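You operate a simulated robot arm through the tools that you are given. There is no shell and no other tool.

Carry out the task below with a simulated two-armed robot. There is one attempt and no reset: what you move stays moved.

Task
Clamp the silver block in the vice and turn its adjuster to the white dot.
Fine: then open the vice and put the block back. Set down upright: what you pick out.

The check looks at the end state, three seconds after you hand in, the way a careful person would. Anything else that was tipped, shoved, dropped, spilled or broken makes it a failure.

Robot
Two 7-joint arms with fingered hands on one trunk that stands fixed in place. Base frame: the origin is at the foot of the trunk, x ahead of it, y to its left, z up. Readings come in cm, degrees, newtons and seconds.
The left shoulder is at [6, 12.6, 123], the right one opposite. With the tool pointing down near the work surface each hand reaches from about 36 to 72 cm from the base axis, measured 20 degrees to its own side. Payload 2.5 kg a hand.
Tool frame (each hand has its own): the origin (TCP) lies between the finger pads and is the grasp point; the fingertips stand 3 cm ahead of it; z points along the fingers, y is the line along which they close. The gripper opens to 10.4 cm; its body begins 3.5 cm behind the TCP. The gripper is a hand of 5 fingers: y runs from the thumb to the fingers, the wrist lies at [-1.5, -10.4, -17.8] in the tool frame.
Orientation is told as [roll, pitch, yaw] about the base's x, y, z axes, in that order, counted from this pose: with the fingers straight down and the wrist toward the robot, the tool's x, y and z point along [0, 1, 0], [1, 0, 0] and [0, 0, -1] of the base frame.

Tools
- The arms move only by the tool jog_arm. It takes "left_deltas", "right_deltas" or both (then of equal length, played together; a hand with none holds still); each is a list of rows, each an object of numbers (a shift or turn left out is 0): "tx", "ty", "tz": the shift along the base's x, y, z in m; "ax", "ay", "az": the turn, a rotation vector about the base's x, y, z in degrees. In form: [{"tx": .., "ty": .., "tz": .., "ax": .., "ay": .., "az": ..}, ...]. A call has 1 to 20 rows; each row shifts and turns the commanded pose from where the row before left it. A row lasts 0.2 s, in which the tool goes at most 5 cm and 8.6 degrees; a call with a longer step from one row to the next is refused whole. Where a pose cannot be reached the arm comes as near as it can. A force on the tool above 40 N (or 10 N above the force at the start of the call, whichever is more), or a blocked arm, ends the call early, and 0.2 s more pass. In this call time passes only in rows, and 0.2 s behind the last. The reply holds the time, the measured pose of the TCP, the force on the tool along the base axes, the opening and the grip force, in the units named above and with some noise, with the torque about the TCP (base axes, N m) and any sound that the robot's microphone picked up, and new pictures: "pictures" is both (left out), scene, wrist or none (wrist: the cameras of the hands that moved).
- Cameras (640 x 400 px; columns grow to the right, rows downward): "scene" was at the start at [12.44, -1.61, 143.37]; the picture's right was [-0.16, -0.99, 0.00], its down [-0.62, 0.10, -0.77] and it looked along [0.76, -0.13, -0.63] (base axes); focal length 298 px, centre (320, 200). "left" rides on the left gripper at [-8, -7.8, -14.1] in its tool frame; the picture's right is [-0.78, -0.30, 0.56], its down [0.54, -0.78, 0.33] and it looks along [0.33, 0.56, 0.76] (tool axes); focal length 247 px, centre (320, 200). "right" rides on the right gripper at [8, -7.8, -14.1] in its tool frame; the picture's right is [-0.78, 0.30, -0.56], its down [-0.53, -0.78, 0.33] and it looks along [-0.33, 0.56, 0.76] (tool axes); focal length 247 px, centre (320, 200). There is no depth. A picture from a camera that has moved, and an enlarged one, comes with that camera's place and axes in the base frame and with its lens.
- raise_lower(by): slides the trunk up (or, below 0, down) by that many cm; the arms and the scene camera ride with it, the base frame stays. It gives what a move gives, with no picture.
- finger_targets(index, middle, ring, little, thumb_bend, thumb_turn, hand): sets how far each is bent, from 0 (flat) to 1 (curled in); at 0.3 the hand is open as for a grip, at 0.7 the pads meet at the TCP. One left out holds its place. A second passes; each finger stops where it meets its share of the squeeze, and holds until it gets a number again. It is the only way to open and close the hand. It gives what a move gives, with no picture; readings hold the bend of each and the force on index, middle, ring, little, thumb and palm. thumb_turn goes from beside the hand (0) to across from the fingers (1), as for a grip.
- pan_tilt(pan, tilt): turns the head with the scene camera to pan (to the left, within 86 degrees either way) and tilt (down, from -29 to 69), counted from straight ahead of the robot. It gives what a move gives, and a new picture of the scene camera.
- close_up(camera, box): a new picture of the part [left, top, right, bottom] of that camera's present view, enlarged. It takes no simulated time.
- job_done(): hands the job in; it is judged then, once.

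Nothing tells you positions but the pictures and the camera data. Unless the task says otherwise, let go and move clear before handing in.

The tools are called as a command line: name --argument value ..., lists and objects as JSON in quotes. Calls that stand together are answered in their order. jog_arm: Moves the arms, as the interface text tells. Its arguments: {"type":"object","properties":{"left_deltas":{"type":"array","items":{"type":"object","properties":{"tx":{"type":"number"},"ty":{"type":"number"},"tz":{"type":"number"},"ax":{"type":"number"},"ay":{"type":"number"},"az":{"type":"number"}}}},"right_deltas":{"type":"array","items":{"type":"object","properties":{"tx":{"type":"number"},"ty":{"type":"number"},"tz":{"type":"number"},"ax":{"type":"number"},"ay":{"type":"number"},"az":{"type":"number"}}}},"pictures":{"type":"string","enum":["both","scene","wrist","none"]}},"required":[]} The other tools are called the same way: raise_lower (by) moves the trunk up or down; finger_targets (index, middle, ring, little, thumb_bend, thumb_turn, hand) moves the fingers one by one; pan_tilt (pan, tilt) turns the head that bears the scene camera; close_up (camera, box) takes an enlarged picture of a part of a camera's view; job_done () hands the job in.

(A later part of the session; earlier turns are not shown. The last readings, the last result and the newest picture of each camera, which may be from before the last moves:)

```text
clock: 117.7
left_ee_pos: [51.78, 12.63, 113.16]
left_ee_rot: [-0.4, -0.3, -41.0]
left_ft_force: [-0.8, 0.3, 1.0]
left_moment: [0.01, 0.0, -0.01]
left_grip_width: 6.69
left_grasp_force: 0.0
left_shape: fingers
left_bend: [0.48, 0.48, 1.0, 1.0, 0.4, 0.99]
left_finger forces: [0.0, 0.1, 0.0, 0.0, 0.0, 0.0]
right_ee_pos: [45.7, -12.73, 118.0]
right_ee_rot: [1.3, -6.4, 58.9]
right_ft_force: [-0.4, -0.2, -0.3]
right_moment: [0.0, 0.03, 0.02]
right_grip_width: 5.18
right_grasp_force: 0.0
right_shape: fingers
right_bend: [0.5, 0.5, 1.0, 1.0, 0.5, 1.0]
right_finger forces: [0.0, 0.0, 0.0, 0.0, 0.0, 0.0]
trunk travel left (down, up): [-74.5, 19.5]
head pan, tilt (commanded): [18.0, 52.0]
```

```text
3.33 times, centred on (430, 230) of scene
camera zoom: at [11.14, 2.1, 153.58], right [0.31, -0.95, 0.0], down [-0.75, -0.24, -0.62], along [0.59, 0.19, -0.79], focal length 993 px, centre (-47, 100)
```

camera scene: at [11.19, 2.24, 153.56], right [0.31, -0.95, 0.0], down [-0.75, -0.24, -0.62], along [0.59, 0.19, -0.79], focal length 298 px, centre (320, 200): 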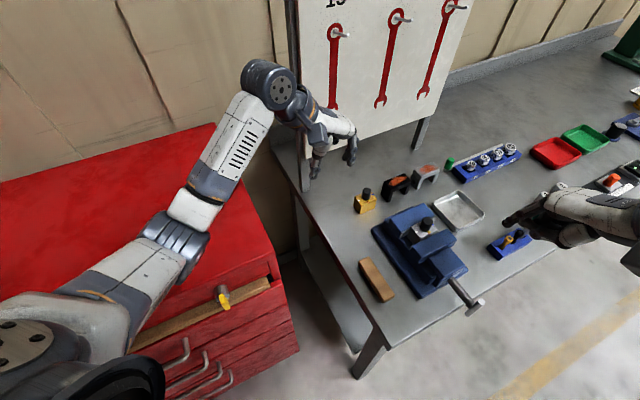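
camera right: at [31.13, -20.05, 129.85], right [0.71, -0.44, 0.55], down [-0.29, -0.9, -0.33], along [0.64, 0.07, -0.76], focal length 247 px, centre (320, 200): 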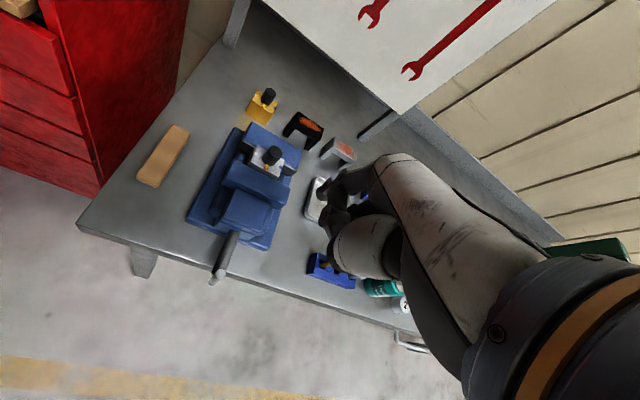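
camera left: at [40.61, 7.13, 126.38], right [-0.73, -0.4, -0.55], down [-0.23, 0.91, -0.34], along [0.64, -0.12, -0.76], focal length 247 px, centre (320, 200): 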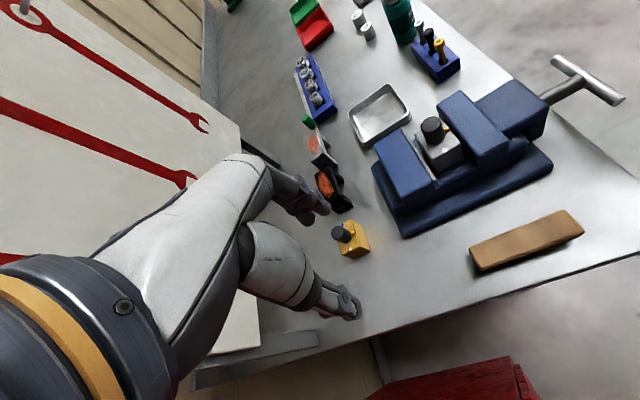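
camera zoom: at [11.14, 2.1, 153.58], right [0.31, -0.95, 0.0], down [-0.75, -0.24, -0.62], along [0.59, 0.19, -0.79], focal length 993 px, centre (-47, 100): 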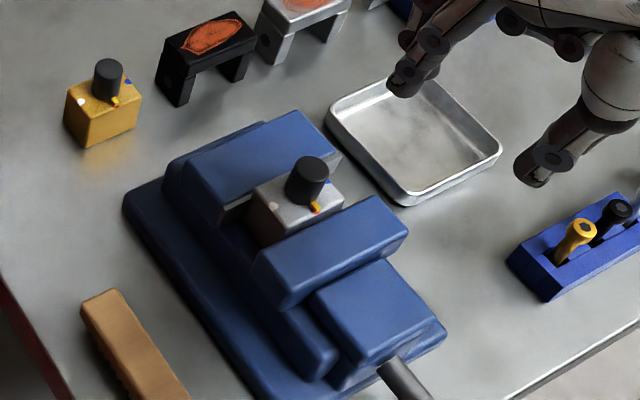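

The hand hit a reach limit at this height and tilted slightly. I'll move it forward and lower, and remove the tilt.

jog_arm --right_deltas '[{"tx": 0.02, "ty": 0.008, "tz": -0.015, "ax": -2, "ay": 0.7}, {"tx": 0.02, "ty": 0.01, "tz": -0.015, "ax": -2, "ay": 0.7}, {"tx": 0.015, "ty": 0.012, "tz": -0.015, "ax": -2, "ay": 0.8}, {"tx": 0.007, "ty": 0.012, "tz": -0.015}]' --pictures "both"

```text
clock: 118.7
left_ee_pos: [51.77, 12.58, 113.12]
left_ee_rot: [-0.4, -0.2, -41.0]
left_ft_force: [-0.2, -0.3, -0.6]
left_moment: [0.02, 0.0, -0.01]
left_grip_width: 6.72
left_grasp_force: 0.2
left_shape: fingers
left_bend: [0.48, 0.48, 1.0, 1.0, 0.4, 0.99]
left_finger forces: [0.1, 0.0, 0.1, 0.0, 0.1, 0.1]
right_ee_pos: [45.46, -12.93, 113.64]
right_ee_rot: [0.9, -4.1, 59.2]
right_ft_force: [0.3, 0.6, -0.1]
right_moment: [-0.01, -0.01, 0.02]
right_grip_width: 5.18
right_grasp_force: 0.1
right_shape: fingers
right_bend: [0.5, 0.5, 1.0, 1.0, 0.5, 1.0]
right_finger forces: [0.0, 0.1, 0.0, 0.0, 0.0, 0.0]
right hand out of reach, approached as far as the arm can: row 1, 2, 3, 4
trunk travel left (down, up): [-74.5, 19.5]
head pan, tilt (commanded): [18.0, 52.0]
camera scene: at [11.12, 2.1, 153.58], right [0.31, -0.95, 0.0], down [-0.75, -0.24, -0.62], along [0.59, 0.19, -0.79], focal length 298 px, centre (320, 200)
camera right: at [34.19, -16.34, 127.3], right [0.8, -0.18, 0.57], down [0.07, -0.92, -0.4], along [0.59, 0.36, -0.72], focal length 247 px, centre (320, 200)
```

scene: 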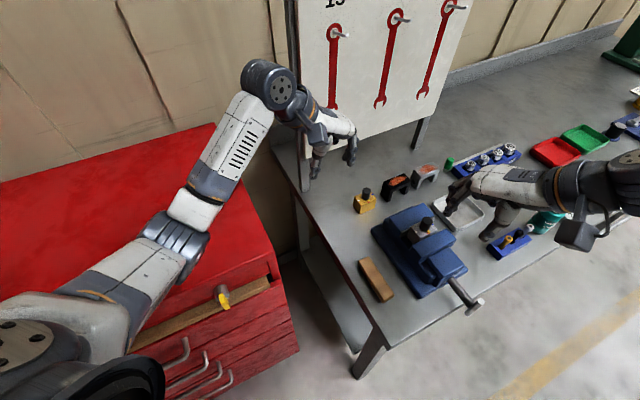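
right: 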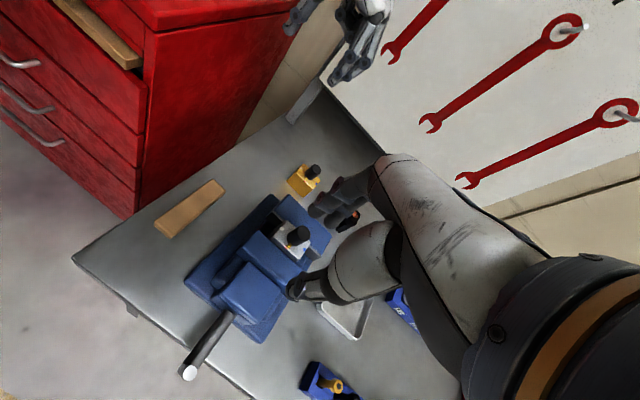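

The wrist seems limited when the hand is this high. I'll go lower first, staying above the knob, and then move in.

jog_arm --right_deltas '[{"tz": -0.025}, {"tz": -0.025}, {"tz": -0.015}]' --pictures "none"

jog_arm --right_deltas '[{"tx": 0.015, "ty": 0.01}, {"tx": 0.015, "ty": 0.01}]' --pictures "none"

```text
clock: 119.5
left_ee_pos: [51.72, 12.59, 113.07]
left_ee_rot: [-0.6, -0.2, -41.1]
left_ft_force: [0.1, -0.6, -0.3]
left_moment: [0.01, -0.02, 0.05]
left_grip_width: 6.71
left_grasp_force: 0.0
left_shape: fingers
left_bend: [0.48, 0.48, 1.0, 1.0, 0.4, 0.99]
left_finger forces: [0.1, 0.1, 0.0, 0.0, 0.0, 0.0]
right_ee_pos: [45.38, -12.82, 107.11]
right_ee_rot: [0.8, -3.0, 59.2]
right_ft_force: [0.8, 0.3, -0.3]
right_moment: [0.03, -0.01, 0.02]
right_grip_width: 5.19
right_grasp_force: 0.0
right_shape: fingers
right_bend: [0.5, 0.5, 1.0, 1.0, 0.5, 1.0]
right_finger forces: [0.0, 0.1, 0.1, 0.1, 0.1, 0.0]
trunk travel left (down, up): [-74.5, 19.5]
head pan, tilt (commanded): [18.0, 52.0]
```

```text
clock: 120.1
left_ee_pos: [51.55, 12.71, 113.22]
left_ee_rot: [-0.4, -0.2, -41.0]
left_ft_force: [0.3, 1.0, 0.6]
left_moment: [-0.02, 0.0, 0.01]
left_grip_width: 6.72
left_grasp_force: 0.0
left_shape: fingers
left_bend: [0.48, 0.48, 1.0, 1.0, 0.4, 0.99]
left_finger forces: [0.1, 0.0, 0.0, 0.1, 0.0, 0.0]
right_ee_pos: [46.59, -12.15, 107.13]
right_ee_rot: [0.7, -3.2, 59.2]
right_ft_force: [-0.3, -0.7, 0.4]
right_moment: [0.01, 0.01, 0.0]
right_grip_width: 5.21
right_grasp_force: 0.2
right_shape: fingers
right_bend: [0.5, 0.5, 1.0, 1.0, 0.5, 1.0]
right_finger forces: [0.1, 0.1, 0.1, 0.0, 0.1, 0.1]
right hand out of reach, approached as far as the arm can: row 1, 2
trunk travel left (down, up): [-74.5, 19.5]
head pan, tilt (commanded): [18.0, 52.0]
```

Yaw 59° is limiting here. I'll reduce the yaw to about 35° and then move in.

jog_arm --right_deltas '[{"az": -8}, {"az": -8}, {"az": -8}]' --pictures "none"

jog_arm --right_deltas '[{"tx": 0.015, "ty": 0.01}, {"tx": 0.015, "ty": 0.01}, {"tx": 0.015, "ty": 0.01}]' --pictures "both"

```text
clock: 120.9
left_ee_pos: [51.74, 12.62, 113.04]
left_ee_rot: [-0.4, -0.2, -41.0]
left_ft_force: [0.7, 0.3, 0.6]
left_moment: [0.02, -0.03, 0.0]
left_grip_width: 6.71
left_grasp_force: 0.1
left_shape: fingers
left_bend: [0.48, 0.48, 1.0, 1.0, 0.4, 0.99]
left_finger forces: [0.1, 0.1, 0.0, 0.0, 0.0, 0.1]
right_ee_pos: [46.54, -12.19, 106.99]
right_ee_rot: [0.7, -3.0, 35.0]
right_ft_force: [-0.3, -1.2, -0.3]
right_moment: [-0.04, 0.0, -0.02]
right_grip_width: 5.18
right_grasp_force: 0.0
right_shape: fingers
right_bend: [0.5, 0.5, 1.0, 1.0, 0.5, 1.0]
right_finger forces: [0.0, 0.1, 0.0, 0.0, 0.0, 0.0]
trunk travel left (down, up): [-74.5, 19.5]
head pan, tilt (commanded): [18.0, 52.0]
```

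```text
clock: 121.7
left_ee_pos: [51.71, 12.65, 113.29]
left_ee_rot: [-0.4, -0.2, -41.0]
left_ft_force: [0.5, -0.5, 0.0]
left_moment: [0.02, 0.02, 0.01]
left_grip_width: 6.75
left_grasp_force: 0.1
left_shape: fingers
left_bend: [0.48, 0.48, 1.0, 1.0, 0.4, 0.99]
left_finger forces: [0.0, 0.1, 0.1, 0.0, 0.1, 0.0]
right_ee_pos: [50.06, -10.34, 108.43]
right_ee_rot: [0.8, -3.0, 35.2]
right_ft_force: [-1.1, -0.3, -0.8]
right_moment: [-0.02, 0.01, 0.01]
right_grip_width: 5.19
right_grasp_force: 0.1
right_shape: fingers
right_bend: [0.5, 0.5, 1.0, 1.0, 0.5, 1.0]
right_finger forces: [0.0, 0.0, 0.0, 0.0, 0.0, 0.0]
right hand out of reach, approached as far as the arm can: row 2, 3
trunk travel left (down, up): [-74.5, 19.5]
head pan, tilt (commanded): [18.0, 52.0]
camera scene: at [11.16, 2.12, 153.57], right [0.31, -0.95, 0.0], down [-0.75, -0.24, -0.62], along [0.59, 0.19, -0.79], focal length 298 px, centre (320, 200)
camera right: at [38.49, -8.79, 122.32], right [0.67, -0.49, 0.56], down [-0.31, -0.87, -0.38], along [0.67, 0.08, -0.74], focal length 247 px, centre (320, 200)
```

scene: 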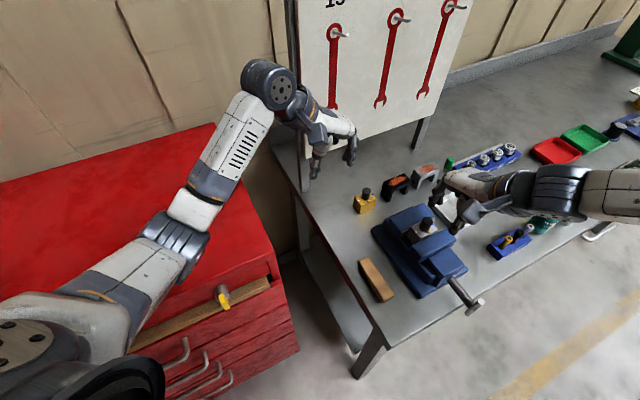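
right: 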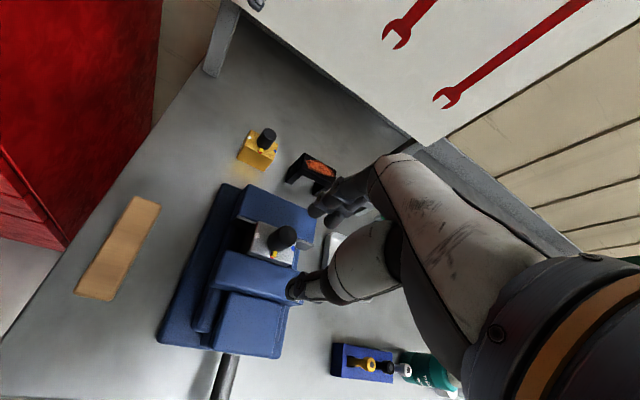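

The right arm's elbow is far out to the side in an awkward posture. I'll turn the hand back to yaw 0 to see if the arm relaxes into a better configuration.

jog_arm --right_deltas '[{"az": -7, "tz": 0.005}, {"az": -7, "tz": 0.005}, {"az": -7, "ay": 1}, {"az": -7, "ay": 1}, {"az": -7, "ay": 1}]' --pictures "scene"

```text
clock: 122.9
left_ee_pos: [51.76, 12.72, 112.97]
left_ee_rot: [-0.4, -0.2, -41.0]
left_ft_force: [0.0, -0.5, -0.6]
left_moment: [-0.01, 0.03, 0.01]
left_grip_width: 6.72
left_grasp_force: 0.1
left_shape: fingers
left_bend: [0.48, 0.48, 1.0, 1.0, 0.4, 0.99]
left_finger forces: [0.0, 0.0, 0.1, 0.1, 0.0, 0.1]
right_ee_pos: [49.23, -11.59, 110.39]
right_ee_rot: [1.4, 0.0, 0.1]
right_ft_force: [-0.3, 0.1, -0.2]
right_moment: [0.02, 0.01, -0.01]
right_grip_width: 5.16
right_grasp_force: 0.0
right_shape: fingers
right_bend: [0.5, 0.5, 1.0, 1.0, 0.5, 1.0]
right_finger forces: [0.1, 0.1, 0.1, 0.0, 0.0, 0.1]
right hand out of reach, approached as far as the arm can: row 3, 4, 5
trunk travel left (down, up): [-74.5, 19.5]
head pan, tilt (commanded): [18.0, 52.0]
camera scene: at [11.14, 2.11, 153.58], right [0.31, -0.95, 0.0], down [-0.75, -0.24, -0.62], along [0.59, 0.19, -0.79], focal length 298 px, centre (320, 200)
```

scene: 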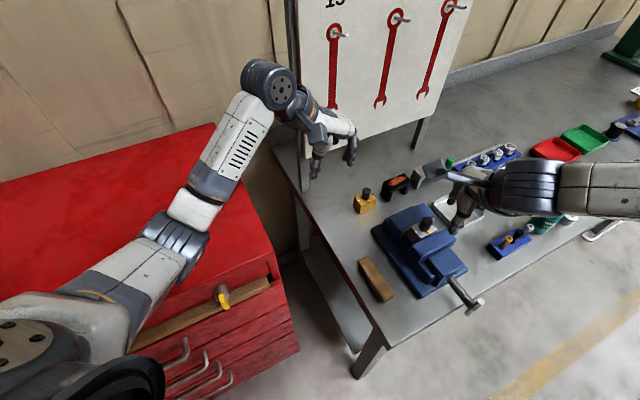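

I'll look at the right arm's posture directly.

pan_tilt --pan -35 --tilt 40

```text
clock: 124.1
left_ee_pos: [51.67, 12.69, 113.27]
left_ee_rot: [-0.3, -0.1, -41.0]
left_ft_force: [-0.3, -0.3, -0.2]
left_moment: [-0.01, 0.04, -0.02]
left_grip_width: 6.73
left_grasp_force: 0.1
left_shape: fingers
left_bend: [0.48, 0.48, 1.0, 1.0, 0.4, 0.99]
left_finger forces: [0.0, 0.1, 0.0, 0.0, 0.0, 0.0]
right_ee_pos: [49.1, -11.61, 110.43]
right_ee_rot: [1.3, -0.1, 0.3]
right_ft_force: [0.1, 0.5, -0.2]
right_moment: [-0.03, -0.03, 0.02]
right_grip_width: 5.15
right_grasp_force: 0.1
right_shape: fingers
right_bend: [0.5, 0.5, 1.0, 1.0, 0.5, 1.0]
right_finger forces: [0.1, 0.1, 0.1, 0.0, 0.0, 0.1]
trunk travel left (down, up): [-74.5, 19.5]
head pan, tilt (commanded): [-35.0, 40.0]
camera scene: at [10.97, -5.09, 155.26], right [-0.57, -0.82, 0.0], down [-0.53, 0.37, -0.77], along [0.63, -0.44, -0.64], focal length 298 px, centre (320, 200)
```

scene: 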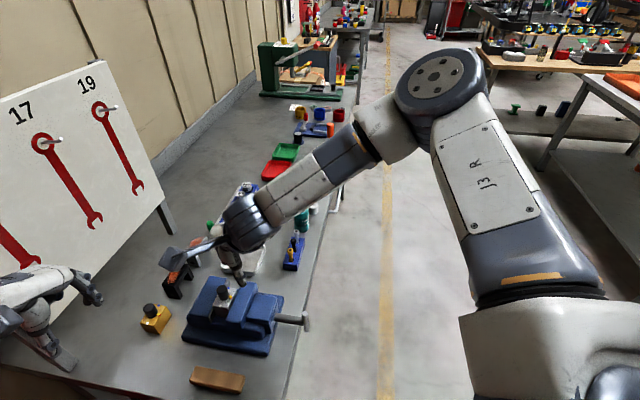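

The right elbow is high and out, which limits its reach over the vice. The left arm reached the vice well earlier, so I'll retract the right arm and use the left hand to turn the knob in short strokes.

jog_arm --right_deltas '[{"tx": -0.01, "ty": -0.04, "tz": 0.01}, {"tx": -0.015, "ty": -0.04, "tz": 0.01}, {"tx": -0.015, "ty": -0.04, "tz": 0.01}, {"tx": -0.015, "ty": -0.04, "tz": 0.01}, {"tx": -0.015, "ty": -0.04, "tz": 0.01}]' --pictures "none"

pan_tilt --pan 5 --tilt 48

close_up --camera "scene" --box '[300, 140, 420, 250]'

```text
clock: 125.3
left_ee_pos: [51.8, 12.57, 113.15]
left_ee_rot: [-0.4, -0.2, -41.0]
left_ft_force: [0.2, 0.3, 0.1]
left_moment: [0.01, 0.0, 0.0]
left_grip_width: 6.7
left_grasp_force: 0.0
left_shape: fingers
left_bend: [0.48, 0.48, 1.0, 1.0, 0.4, 0.99]
left_finger forces: [0.0, 0.0, 0.0, 0.0, 0.0, 0.0]
right_ee_pos: [42.21, -31.45, 115.55]
right_ee_rot: [1.6, -0.1, 0.1]
right_ft_force: [-0.1, -0.2, -0.9]
right_moment: [-0.02, -0.01, -0.02]
right_grip_width: 5.16
right_grasp_force: 0.1
right_shape: fingers
right_bend: [0.5, 0.5, 1.0, 1.0, 0.5, 1.0]
right_finger forces: [0.0, 0.1, 0.0, 0.1, 0.0, 0.0]
trunk travel left (down, up): [-74.5, 19.5]
head pan, tilt (commanded): [-35.0, 40.0]
```

```text
clock: 126.4
left_ee_pos: [51.82, 12.63, 113.01]
left_ee_rot: [-0.5, -0.2, -41.1]
left_ft_force: [0.1, 0.5, 0.1]
left_moment: [-0.02, 0.01, -0.01]
left_grip_width: 6.72
left_grasp_force: 0.1
left_shape: fingers
left_bend: [0.48, 0.48, 1.0, 1.0, 0.4, 0.99]
left_finger forces: [0.1, 0.1, 0.0, 0.0, 0.0, 0.1]
right_ee_pos: [42.32, -31.47, 115.59]
right_ee_rot: [1.3, 0.0, 0.2]
right_ft_force: [0.2, -0.2, -0.9]
right_moment: [-0.01, 0.01, -0.03]
right_grip_width: 5.19
right_grasp_force: 0.0
right_shape: fingers
right_bend: [0.5, 0.5, 1.0, 1.0, 0.5, 1.0]
right_finger forces: [0.1, 0.0, 0.0, 0.0, 0.0, 0.1]
trunk travel left (down, up): [-74.5, 19.5]
head pan, tilt (commanded): [5.0, 48.0]
camera scene: at [11.86, 0.46, 154.12], right [0.09, -1.0, 0.0], down [-0.74, -0.06, -0.67], along [0.67, 0.06, -0.74], focal length 298 px, centre (320, 200)
```

scene: 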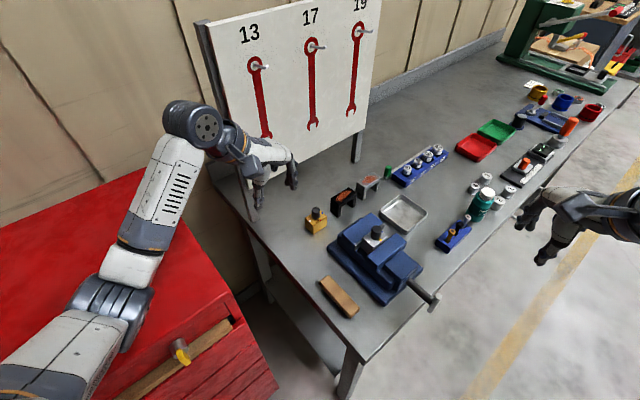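

```text
3.64 times, centred on (360, 195) of scene
camera zoom: at [11.86, 0.46, 154.12], right [0.09, -1.0, 0.0], down [-0.74, -0.06, -0.67], along [0.67, 0.06, -0.74], focal length 1083 px, centre (174, 218)
```

zoom: 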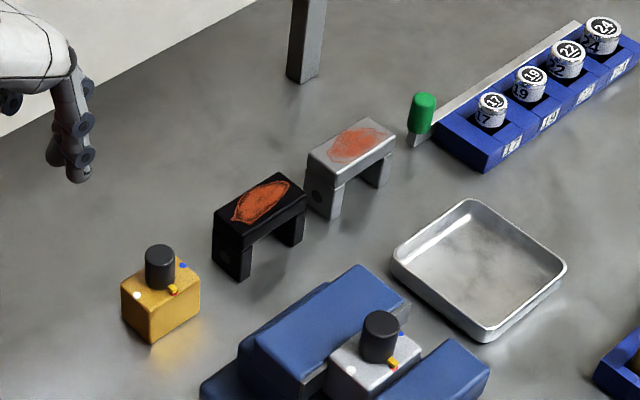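

The knob axis is at about (52.0,-8.6) in this view too. I'll move the left hand over it with fingers half open.

finger_targets --hand "left" --index 0.5 --middle 0.5 --thumb_bend 0.5

jog_arm --left_deltas '[{"ty": -0.0424}, {"ty": -0.0424}, {"ty": -0.0424}, {"ty": -0.0424}, {"ty": -0.0424}, {"tz": -0.03}]' --pictures "none"

close_up --camera "left" --box '[240, 140, 440, 300]'

close_up --camera "scene" --box '[320, 170, 440, 280]'

```text
clock: 127.4
left_ee_pos: [51.8, 12.64, 113.15]
left_ee_rot: [-0.4, -0.2, -40.9]
left_ft_force: [0.4, 0.2, 0.1]
left_moment: [-0.01, 0.0, 0.03]
left_grip_width: 5.23
left_grasp_force: 0.0
left_shape: fingers
left_bend: [0.5, 0.5, 1.0, 1.0, 0.5, 1.0]
left_finger forces: [0.0, 0.0, 0.0, 0.0, 0.0, 0.0]
right_ee_pos: [42.19, -31.5, 115.62]
right_ee_rot: [1.3, -0.1, 0.2]
right_ft_force: [0.0, 0.1, 0.6]
right_moment: [0.02, 0.01, -0.01]
right_grip_width: 5.17
right_grasp_force: 0.1
right_shape: fingers
right_bend: [0.5, 0.5, 1.0, 1.0, 0.5, 1.0]
right_finger forces: [0.0, 0.1, 0.0, 0.1, 0.1, 0.1]
trunk travel left (down, up): [-74.5, 19.5]
head pan, tilt (commanded): [5.0, 48.0]
```

```text
clock: 128.8
left_ee_pos: [51.76, -8.66, 110.25]
left_ee_rot: [-0.3, -0.1, -41.0]
left_ft_force: [-0.3, -0.2, -0.2]
left_moment: [0.01, 0.01, 0.01]
left_grip_width: 5.22
left_grasp_force: 0.1
left_shape: fingers
left_bend: [0.5, 0.5, 1.0, 1.0, 0.5, 1.0]
left_finger forces: [0.1, 0.0, 0.1, 0.1, 0.0, 0.0]
right_ee_pos: [42.35, -31.43, 115.54]
right_ee_rot: [1.3, 0.0, 0.3]
right_ft_force: [0.2, 0.2, -0.1]
right_moment: [-0.03, -0.01, 0.0]
right_grip_width: 5.16
right_grasp_force: 0.1
right_shape: fingers
right_bend: [0.5, 0.5, 1.0, 1.0, 0.5, 1.0]
right_finger forces: [0.0, 0.0, 0.0, 0.1, 0.0, 0.0]
trunk travel left (down, up): [-74.5, 19.5]
head pan, tilt (commanded): [5.0, 48.0]
```

```text
2.50 times, centred on (340, 220) of left
camera zoom: at [40.69, -9.33, 124.47], right [-0.73, -0.4, -0.55], down [-0.24, 0.91, -0.34], along [0.64, -0.12, -0.76], focal length 617 px, centre (270, 150)
```

zoom: 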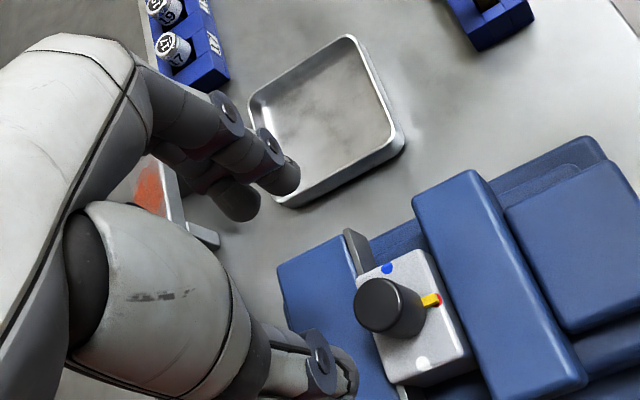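

```text
3.64 times, centred on (380, 225) of scene
camera zoom: at [11.87, 0.53, 154.12], right [0.09, -1.0, 0.0], down [-0.74, -0.07, -0.67], along [0.67, 0.06, -0.74], focal length 1083 px, centre (102, 109)
```

zoom: 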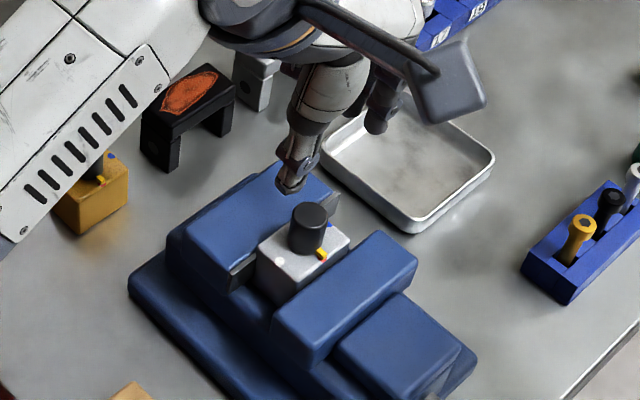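

The alignment is within 2–3 mm. I'll descend around the knob.

jog_arm --left_deltas '[{"ty": 0.002, "tz": -0.03}, {"tz": -0.03}, {"tz": -0.02}]' --pictures "none"

close_up --camera "left" --box '[240, 140, 440, 300]'

close_up --camera "scene" --box '[340, 190, 420, 260]'

```text
clock: 129.6
left_ee_pos: [51.84, -8.39, 102.11]
left_ee_rot: [-0.3, -0.1, -41.2]
left_ft_force: [-0.5, 0.8, -0.1]
left_moment: [0.0, 0.0, 0.0]
left_grip_width: 5.23
left_grasp_force: 0.1
left_shape: fingers
left_bend: [0.5, 0.5, 1.0, 1.0, 0.5, 1.0]
left_finger forces: [0.0, 0.0, 0.0, 0.0, 0.1, 0.1]
right_ee_pos: [42.23, -31.54, 115.53]
right_ee_rot: [1.3, 0.1, 0.3]
right_ft_force: [0.4, -0.4, 0.5]
right_moment: [0.0, 0.01, 0.0]
right_grip_width: 5.17
right_grasp_force: 0.1
right_shape: fingers
right_bend: [0.5, 0.5, 1.0, 1.0, 0.5, 1.0]
right_finger forces: [0.1, 0.0, 0.0, 0.0, 0.0, 0.0]
trunk travel left (down, up): [-74.5, 19.5]
head pan, tilt (commanded): [5.0, 48.0]
```

```text
2.50 times, centred on (340, 220) of left
camera zoom: at [40.67, -9.09, 116.39], right [-0.73, -0.4, -0.55], down [-0.24, 0.91, -0.34], along [0.64, -0.12, -0.76], focal length 617 px, centre (270, 150)
```

zoom: 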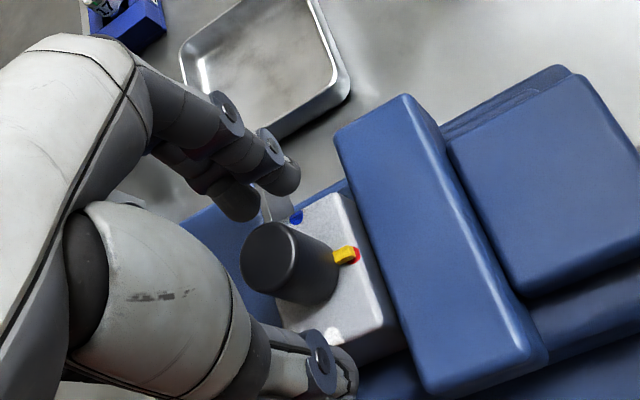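

```text
5.71 times, centred on (380, 225) of scene
camera zoom: at [11.86, 0.48, 154.12], right [0.09, -1.0, 0.0], down [-0.74, -0.06, -0.67], along [0.67, 0.06, -0.74], focal length 1702 px, centre (-23, 57)
```

zoom: 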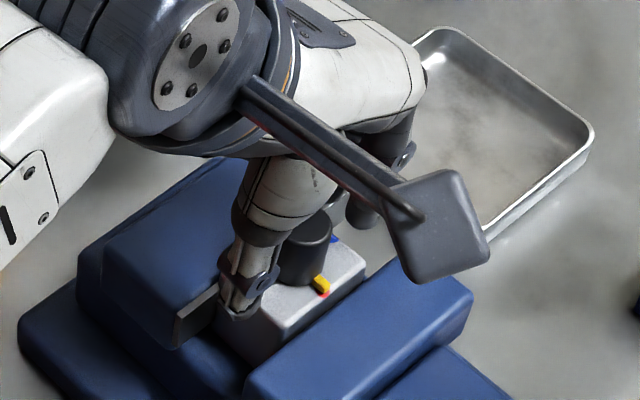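

The fingers straddle the knob well. I'll make a small correction and grip it.

jog_arm --left_deltas '[{"tx": -0.002, "tz": -0.003}]' --pictures "none"

finger_targets --hand "left" --index 0.8 --middle 0.8 --thumb_bend 0.8

close_up --camera "left" --box '[240, 140, 440, 300]'

```text
clock: 130.0
left_ee_pos: [51.61, -8.39, 101.93]
left_ee_rot: [-0.4, -0.1, -41.1]
left_ft_force: [0.3, -0.3, 0.5]
left_moment: [0.0, -0.01, 0.0]
left_grip_width: 5.24
left_grasp_force: 0.1
left_shape: fingers
left_bend: [0.5, 0.5, 1.0, 1.0, 0.5, 1.0]
left_finger forces: [0.0, 0.1, 0.0, 0.0, 0.1, 0.1]
right_ee_pos: [42.29, -31.51, 115.49]
right_ee_rot: [1.3, 0.1, 0.2]
right_ft_force: [-0.4, 0.0, -0.5]
right_moment: [0.0, 0.02, 0.03]
right_grip_width: 5.18
right_grasp_force: 0.1
right_shape: fingers
right_bend: [0.5, 0.5, 1.0, 1.0, 0.5, 1.0]
right_finger forces: [0.1, 0.0, 0.0, 0.0, 0.0, 0.0]
trunk travel left (down, up): [-74.5, 19.5]
head pan, tilt (commanded): [5.0, 48.0]
```

```text
clock: 131.0
left_ee_pos: [51.61, -8.37, 101.82]
left_ee_rot: [-0.4, -0.1, -41.0]
left_ft_force: [3.0, 0.7, -0.2]
left_moment: [-0.02, -0.12, 0.01]
left_grip_width: 1.46
left_grasp_force: 15.5
left_shape: fingers
left_bend: [0.62, 0.65, 1.0, 1.0, 0.67, 1.0]
left_finger forces: [8.1, 8.3, 0.0, 0.1, 15.2, 0.0]
right_ee_pos: [42.32, -31.49, 115.59]
right_ee_rot: [1.4, -0.1, 0.2]
right_ft_force: [-0.3, -0.4, 0.7]
right_moment: [-0.01, 0.0, 0.03]
right_grip_width: 5.17
right_grasp_force: 0.1
right_shape: fingers
right_bend: [0.5, 0.5, 1.0, 1.0, 0.5, 1.0]
right_finger forces: [0.1, 0.0, 0.0, 0.0, 0.1, 0.0]
trunk travel left (down, up): [-74.5, 19.5]
head pan, tilt (commanded): [5.0, 48.0]
```

```text
2.50 times, centred on (340, 220) of left
camera zoom: at [40.56, -9.08, 116.11], right [-0.73, -0.4, -0.55], down [-0.24, 0.91, -0.34], along [0.64, -0.12, -0.76], focal length 617 px, centre (270, 150)
```

zoom: 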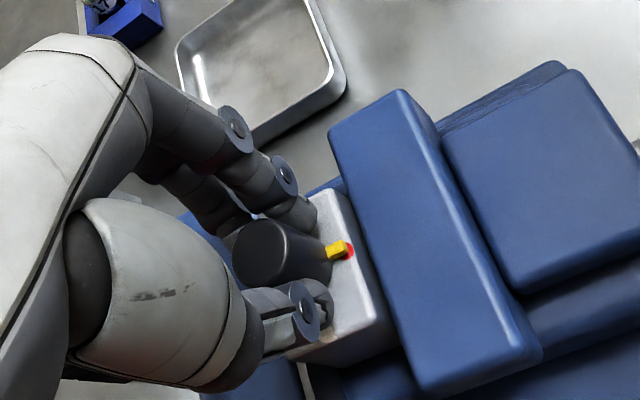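

The knob is gripped with about 15 N and the pointer is still at red. I'll rotate the hand clockwise 24° as a first test.

jog_arm --left_deltas '[{"az": -6}, {"az": -6}, {"az": -6}, {"az": -6}]' --pictures "none"

close_up --camera "left" --box '[240, 140, 440, 300]'

close_up --camera "scene" --box '[340, 190, 420, 260]'

```text
clock: 132.0
left_ee_pos: [51.61, -8.32, 101.89]
left_ee_rot: [-0.5, -0.1, -65.1]
left_ft_force: [5.4, 4.5, 0.1]
left_moment: [0.03, -0.16, 0.03]
left_grip_width: 1.42
left_grasp_force: 16.0
left_shape: fingers
left_bend: [0.62, 0.65, 1.0, 1.0, 0.67, 1.0]
left_finger forces: [7.2, 9.0, 0.1, 0.0, 16.1, 0.0]
right_ee_pos: [42.26, -31.43, 115.56]
right_ee_rot: [1.3, -0.1, 0.2]
right_ft_force: [-0.4, 0.2, 0.7]
right_moment: [0.02, 0.02, 0.0]
right_grip_width: 5.2
right_grasp_force: 0.1
right_shape: fingers
right_bend: [0.5, 0.5, 1.0, 1.0, 0.5, 1.0]
right_finger forces: [0.1, 0.0, 0.0, 0.0, 0.1, 0.0]
trunk travel left (down, up): [-74.5, 19.5]
head pan, tilt (commanded): [5.0, 48.0]
```

```text
2.50 times, centred on (340, 220) of left
camera zoom: at [41.24, -4.47, 116.1], right [-0.83, -0.06, -0.55], down [0.16, 0.93, -0.34], along [0.53, -0.37, -0.76], focal length 617 px, centre (270, 150)
```

zoom: 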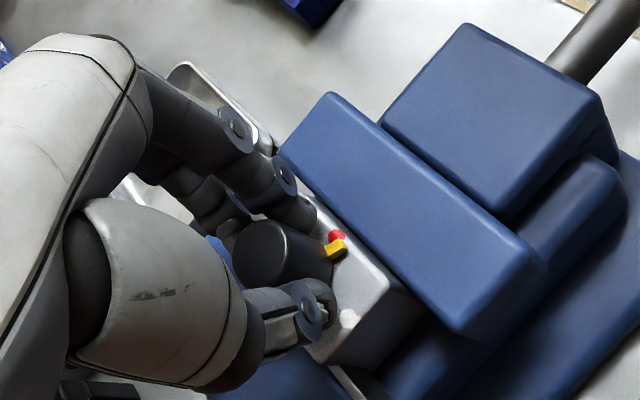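

```text
5.71 times, centred on (380, 225) of scene
camera zoom: at [11.94, 0.52, 154.1], right [0.09, -1.0, 0.0], down [-0.74, -0.07, -0.67], along [0.67, 0.06, -0.74], focal length 1702 px, centre (-23, 57)
```

zoom: 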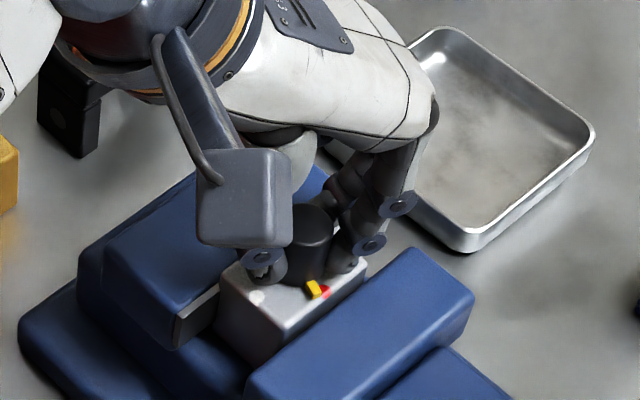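

The pointer is turning with the hand toward the white dot. I'll continue clockwise and relieve the small side force.

jog_arm --left_deltas '[{"az": -6, "tx": 0.001, "ty": 0.001}, {"az": -6}, {"az": -6}, {"az": -6}]' --pictures "none"

close_up --camera "left" --box '[240, 140, 440, 300]'

close_up --camera "scene" --box '[340, 190, 420, 260]'

```text
clock: 133.0
left_ee_pos: [51.79, -8.29, 101.91]
left_ee_rot: [-0.4, -0.1, -89.2]
left_ft_force: [4.2, 2.6, -0.4]
left_moment: [0.09, -0.09, 0.05]
left_grip_width: 1.44
left_grasp_force: 15.9
left_shape: fingers
left_bend: [0.62, 0.65, 1.0, 1.0, 0.67, 1.0]
left_finger forces: [6.9, 8.6, 0.1, 0.1, 16.7, 0.1]
right_ee_pos: [42.29, -31.48, 115.53]
right_ee_rot: [1.3, 0.0, 0.1]
right_ft_force: [-1.2, -0.5, -0.4]
right_moment: [-0.01, 0.0, 0.02]
right_grip_width: 5.16
right_grasp_force: 0.1
right_shape: fingers
right_bend: [0.5, 0.5, 1.0, 1.0, 0.5, 1.0]
right_finger forces: [0.0, 0.0, 0.0, 0.0, 0.1, 0.1]
trunk travel left (down, up): [-74.5, 19.5]
head pan, tilt (commanded): [5.0, 48.0]
```

```text
2.50 times, centred on (340, 220) of left
camera zoom: at [43.77, -0.49, 116.1], right [-0.78, 0.28, -0.55], down [0.52, 0.78, -0.34], along [0.34, -0.55, -0.76], focal length 617 px, centre (270, 150)
```

zoom: 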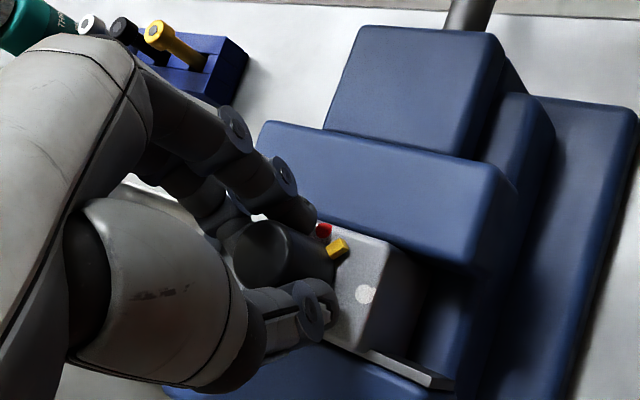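

```text
5.71 times, centred on (380, 225) of scene
camera zoom: at [11.95, 0.49, 154.1], right [0.09, -1.0, 0.0], down [-0.74, -0.06, -0.67], along [0.67, 0.06, -0.74], focal length 1702 px, centre (-23, 57)
```

zoom: 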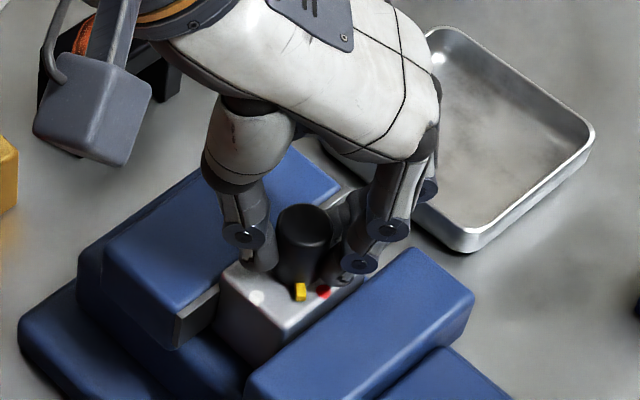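

About half way there. I'll continue clockwise while the arm still reaches.

jog_arm --left_deltas '[{"az": -6, "tx": 0.0005, "ty": 0.0005}, {"az": -6}, {"az": -6}]' --pictures "none"

close_up --camera "scene" --box '[340, 190, 420, 260]'

```text
clock: 133.8
left_ee_pos: [49.4, -7.52, 102.16]
left_ee_rot: [-0.6, -0.3, -107.3]
left_ft_force: [-4.9, -0.9, 1.8]
left_moment: [-0.04, 0.06, -0.05]
left_grip_width: 0.0
left_grasp_force: 2.4
left_shape: fingers
left_bend: [0.71, 0.72, 1.0, 1.0, 0.75, 1.0]
left_finger forces: [0.0, 5.5, 0.1, 0.0, 0.1, 0.0]
left hand out of reach, approached as far as the arm can: row 2, 3
right_ee_pos: [42.3, -31.51, 115.54]
right_ee_rot: [1.2, -0.2, 0.2]
right_ft_force: [-0.6, 0.6, -0.3]
right_moment: [0.01, 0.04, 0.02]
right_grip_width: 5.22
right_grasp_force: 0.1
right_shape: fingers
right_bend: [0.5, 0.5, 1.0, 1.0, 0.5, 1.0]
right_finger forces: [0.1, 0.1, 0.0, 0.0, 0.1, 0.0]
trunk travel left (down, up): [-74.5, 19.5]
head pan, tilt (commanded): [5.0, 48.0]
```

```text
5.71 times, centred on (380, 225) of scene
camera zoom: at [11.82, 0.49, 154.13], right [0.09, -1.0, 0.0], down [-0.74, -0.06, -0.67], along [0.67, 0.06, -0.74], focal length 1702 px, centre (-23, 57)
```

zoom: 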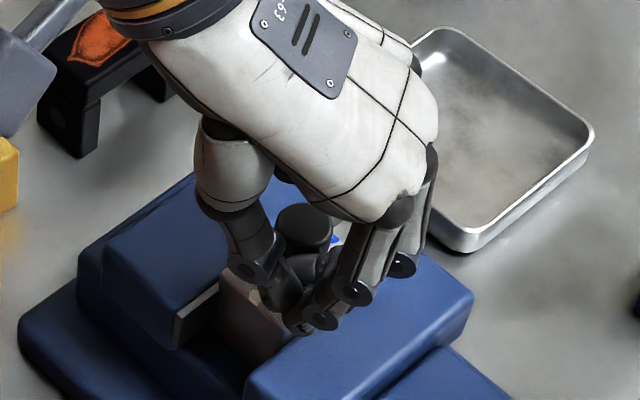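

The arm ran out of reach and slipped off the knob. I'll rise straight up, open the hand and check the pointer.

jog_arm --left_deltas '[{"tx": -0.004, "tz": 0.01}, {"tz": 0.02}, {"tz": 0.03}, {"tz": 0.02}]' --pictures "none"

finger_targets --hand "left" --index 0.5 --middle 0.5 --thumb_bend 0.5

close_up --camera "scene" --box '[340, 190, 420, 260]'

close_up --camera "left" --box '[280, 160, 440, 300]'

```text
clock: 134.8
left_ee_pos: [50.9, -8.15, 109.55]
left_ee_rot: [-0.4, -0.2, -107.1]
left_ft_force: [0.4, -0.3, -0.1]
left_moment: [-0.01, 0.01, 0.0]
left_grip_width: 0.0
left_grasp_force: 0.0
left_shape: fingers
left_bend: [0.71, 0.72, 1.0, 1.0, 0.75, 1.0]
left_finger forces: [0.0, 0.1, 0.1, 0.0, 0.0, 0.0]
left hand out of reach, approached as far as the arm can: row 1, 2, 3, 4
right_ee_pos: [42.32, -31.5, 115.59]
right_ee_rot: [1.3, 0.1, 0.1]
right_ft_force: [0.3, -0.1, 0.5]
right_moment: [-0.02, 0.03, -0.02]
right_grip_width: 5.19
right_grasp_force: 0.2
right_shape: fingers
right_bend: [0.5, 0.5, 1.0, 1.0, 0.5, 1.0]
right_finger forces: [0.1, 0.1, 0.0, 0.0, 0.0, 0.0]
trunk travel left (down, up): [-74.5, 19.5]
head pan, tilt (commanded): [5.0, 48.0]
```

```text
clock: 135.8
left_ee_pos: [50.79, -8.19, 109.61]
left_ee_rot: [-0.5, -0.1, -107.1]
left_ft_force: [-0.7, 0.0, 0.0]
left_moment: [0.04, 0.0, 0.0]
left_grip_width: 5.13
left_grasp_force: 0.1
left_shape: fingers
left_bend: [0.5, 0.5, 1.0, 1.0, 0.5, 1.0]
left_finger forces: [0.0, 0.1, 0.0, 0.0, 0.1, 0.1]
right_ee_pos: [42.37, -31.6, 115.64]
right_ee_rot: [1.3, 0.0, 0.1]
right_ft_force: [0.0, -0.2, -0.5]
right_moment: [0.0, -0.01, -0.01]
right_grip_width: 5.16
right_grasp_force: 0.1
right_shape: fingers
right_bend: [0.5, 0.5, 1.0, 1.0, 0.5, 1.0]
right_finger forces: [0.0, 0.1, 0.0, 0.1, 0.0, 0.1]
trunk travel left (down, up): [-74.5, 19.5]
head pan, tilt (commanded): [5.0, 48.0]
```

```text
5.71 times, centred on (380, 225) of scene
camera zoom: at [11.85, 0.47, 154.11], right [0.09, -1.0, 0.0], down [-0.74, -0.06, -0.67], along [0.67, 0.06, -0.74], focal length 1702 px, centre (-23, 57)
```

zoom: 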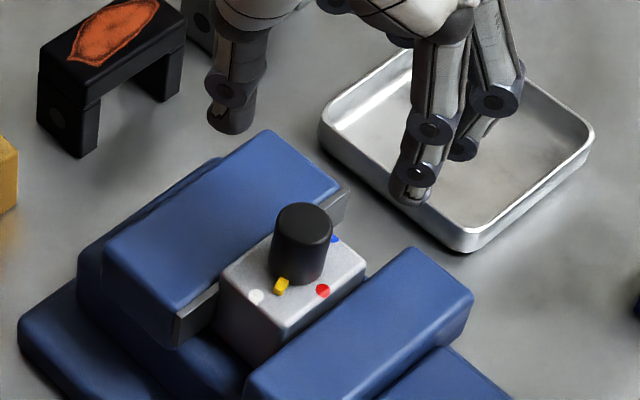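

```text
2.86 times, centred on (360, 230) of left
camera zoom: at [45.74, 1.7, 123.89], right [-0.66, 0.51, -0.55], down [0.74, 0.59, -0.34], along [0.15, -0.63, -0.76], focal length 706 px, centre (206, 114)
```

zoom: 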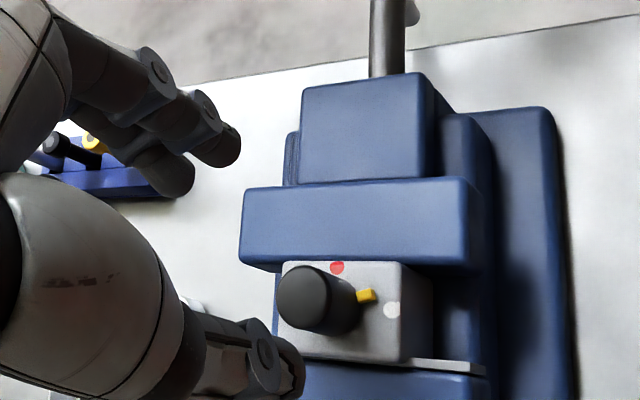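

The pointer is now about 15° short of the white dot. I'll turn the hand back to -41° for one more short stroke.

jog_arm --left_deltas '[{"az": 7.4, "tz": 0.005}, {"az": 7.4}, {"az": 7.4}, {"az": 7.4}, {"az": 7.4}, {"az": 7.4}, {"az": 7.4}, {"az": 7.4}, {"az": 6.9}]' --pictures "none"

close_up --camera "left" --box '[280, 160, 440, 300]'

```text
clock: 137.8
left_ee_pos: [60.22, -11.82, 108.85]
left_ee_rot: [-0.4, -0.2, -43.6]
left_ft_force: [0.6, 0.1, 0.6]
left_moment: [-0.01, 0.03, -0.02]
left_grip_width: 5.15
left_grasp_force: 0.0
left_shape: fingers
left_bend: [0.5, 0.5, 1.0, 1.0, 0.5, 1.0]
left_finger forces: [0.0, 0.1, 0.0, 0.1, 0.1, 0.0]
left hand out of reach, approached as far as the arm can: row 1, 2, 3, 4, 5, 6, 7, 8, 9
right_ee_pos: [42.22, -31.57, 115.63]
right_ee_rot: [1.3, 0.0, 0.1]
right_ft_force: [-0.2, 0.1, 0.0]
right_moment: [0.02, 0.03, -0.02]
right_grip_width: 5.15
right_grasp_force: 0.0
right_shape: fingers
right_bend: [0.5, 0.5, 1.0, 1.0, 0.5, 1.0]
right_finger forces: [0.1, 0.0, 0.0, 0.1, 0.1, 0.0]
trunk travel left (down, up): [-74.5, 19.5]
head pan, tilt (commanded): [5.0, 48.0]
```

```text
2.86 times, centred on (360, 230) of left
camera zoom: at [49.0, -11.99, 123.05], right [-0.75, -0.36, -0.55], down [-0.19, 0.92, -0.34], along [0.63, -0.15, -0.76], focal length 706 px, centre (206, 114)
```

zoom: 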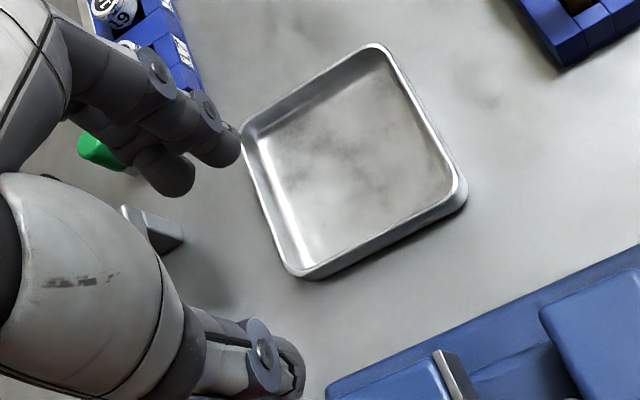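

The hand swung to (60,-12) while unwinding, clear of everything. I'll test a small move back to see how it responds.

jog_arm --left_deltas '[{"tx": -0.02, "ty": 0.008}]' --pictures "none"

```text
clock: 138.2
left_ee_pos: [60.16, -11.95, 108.59]
left_ee_rot: [-0.5, -0.3, -42.1]
left_ft_force: [-0.3, -0.2, 0.3]
left_moment: [0.01, -0.01, 0.01]
left_grip_width: 5.17
left_grasp_force: 0.0
left_shape: fingers
left_bend: [0.5, 0.5, 1.0, 1.0, 0.5, 1.0]
left_finger forces: [0.0, 0.0, 0.0, 0.0, 0.0, 0.0]
left hand out of reach, approached as far as the arm can: row 1
right_ee_pos: [42.25, -31.47, 115.62]
right_ee_rot: [1.3, 0.0, 0.2]
right_ft_force: [-0.7, -0.1, 0.4]
right_moment: [-0.03, 0.01, 0.04]
right_grip_width: 5.17
right_grasp_force: 0.1
right_shape: fingers
right_bend: [0.5, 0.5, 1.0, 1.0, 0.5, 1.0]
right_finger forces: [0.1, 0.0, 0.0, 0.1, 0.0, 0.1]
trunk travel left (down, up): [-74.5, 19.5]
head pan, tilt (commanded): [5.0, 48.0]
```

It's stuck at some joint limit. I'll look at the arm's posture.

pan_tilt --pan 15 --tilt 45

```text
clock: 138.9
left_ee_pos: [60.3, -11.76, 108.69]
left_ee_rot: [-0.5, -0.2, -42.1]
left_ft_force: [0.5, -0.1, -0.1]
left_moment: [0.02, 0.0, 0.0]
left_grip_width: 5.13
left_grasp_force: 0.0
left_shape: fingers
left_bend: [0.5, 0.5, 1.0, 1.0, 0.5, 1.0]
left_finger forces: [0.0, 0.0, 0.0, 0.0, 0.0, 0.0]
right_ee_pos: [42.22, -31.47, 115.63]
right_ee_rot: [1.4, 0.0, 0.1]
right_ft_force: [0.6, -0.2, -1.1]
right_moment: [0.03, 0.01, -0.02]
right_grip_width: 5.17
right_grasp_force: 0.0
right_shape: fingers
right_bend: [0.5, 0.5, 1.0, 1.0, 0.5, 1.0]
right_finger forces: [0.0, 0.0, 0.1, 0.1, 0.0, 0.0]
trunk travel left (down, up): [-74.5, 19.5]
head pan, tilt (commanded): [15.0, 45.0]
camera scene: at [11.85, 1.88, 154.53], right [0.26, -0.97, 0.0], down [-0.68, -0.18, -0.71], along [0.68, 0.18, -0.71], focal length 298 px, centre (320, 200)
```

scene: 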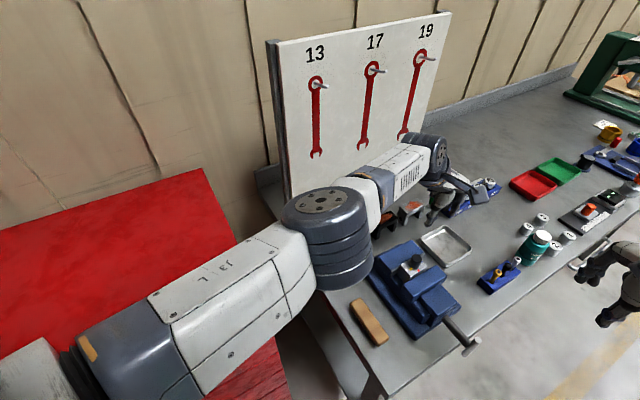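

The left elbow has flipped forward and up. I'll try moving the hand left and up to unwind it.

jog_arm --left_deltas '[{"ty": 0.03, "tz": 0.01}, {"ty": 0.03, "tz": 0.01}, {"ty": 0.03, "tz": 0.01}, {"ty": 0.03, "tx": -0.01}]' --pictures "scene"

```text
clock: 139.9
left_ee_pos: [64.13, -1.3, 111.08]
left_ee_rot: [-0.5, -0.1, -41.1]
left_ft_force: [0.5, -0.5, 0.0]
left_moment: [0.0, 0.0, -0.05]
left_grip_width: 5.14
left_grasp_force: 0.0
left_shape: fingers
left_bend: [0.5, 0.5, 1.0, 1.0, 0.5, 1.0]
left_finger forces: [0.0, 0.0, 0.1, 0.0, 0.1, 0.0]
left hand out of reach, approached as far as the arm can: row 1, 2, 3, 4
right_ee_pos: [42.31, -31.54, 115.64]
right_ee_rot: [1.2, 0.0, 0.1]
right_ft_force: [0.2, -0.6, 0.2]
right_moment: [-0.02, 0.0, 0.02]
right_grip_width: 5.19
right_grasp_force: 0.0
right_shape: fingers
right_bend: [0.5, 0.5, 1.0, 1.0, 0.5, 1.0]
right_finger forces: [0.0, 0.0, 0.0, 0.1, 0.1, 0.0]
trunk travel left (down, up): [-74.5, 19.5]
head pan, tilt (commanded): [15.0, 45.0]
camera scene: at [11.87, 1.92, 154.53], right [0.26, -0.97, 0.0], down [-0.68, -0.18, -0.71], along [0.68, 0.18, -0.71], focal length 298 px, centre (320, 200)
```

scene: 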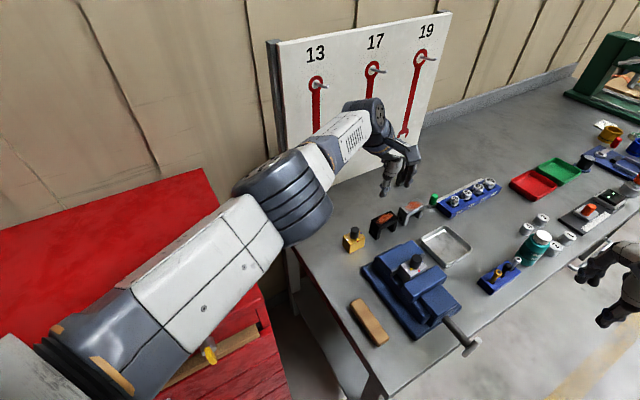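

It's drifting forward but freely. I'll rotate the hand toward yaw 0 and raise it, to help the elbow fold back to its normal side.

jog_arm --left_deltas '[{"az": 7, "tz": 0.02, "ty": 0.01}, {"az": 7, "tz": 0.02, "ty": 0.01}, {"az": 7, "tz": 0.02, "ty": 0.01}, {"az": 7, "tz": 0.01, "ty": 0.01}, {"az": 7, "tx": -0.01}, {"az": 6, "tx": -0.01}]' --pictures "scene"

```text
clock: 141.3
left_ee_pos: [67.3, 1.25, 117.93]
left_ee_rot: [-0.3, -0.1, 0.1]
left_ft_force: [0.1, 0.6, 0.2]
left_moment: [-0.01, -0.05, 0.01]
left_grip_width: 5.13
left_grasp_force: 0.2
left_shape: fingers
left_bend: [0.5, 0.5, 1.0, 1.0, 0.5, 1.0]
left_finger forces: [0.0, 0.0, 0.0, 0.0, 0.0, 0.0]
left hand out of reach, approached as far as the arm can: row 1, 2, 3, 4, 5, 6
right_ee_pos: [42.35, -31.54, 115.6]
right_ee_rot: [1.3, -0.1, 0.2]
right_ft_force: [-0.6, 0.7, 1.6]
right_moment: [0.02, -0.04, 0.01]
right_grip_width: 5.19
right_grasp_force: 0.0
right_shape: fingers
right_bend: [0.5, 0.5, 1.0, 1.0, 0.5, 1.0]
right_finger forces: [0.0, 0.0, 0.1, 0.0, 0.0, 0.0]
trunk travel left (down, up): [-74.5, 19.5]
head pan, tilt (commanded): [15.0, 45.0]
camera scene: at [11.85, 1.88, 154.53], right [0.26, -0.97, 0.0], down [-0.68, -0.18, -0.71], along [0.68, 0.18, -0.71], focal length 298 px, centre (320, 200)
```

scene: 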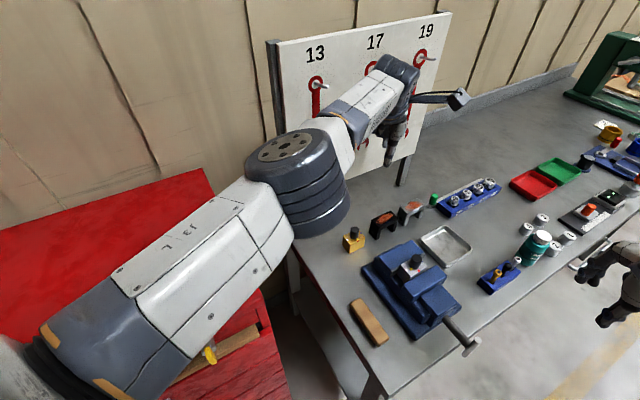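

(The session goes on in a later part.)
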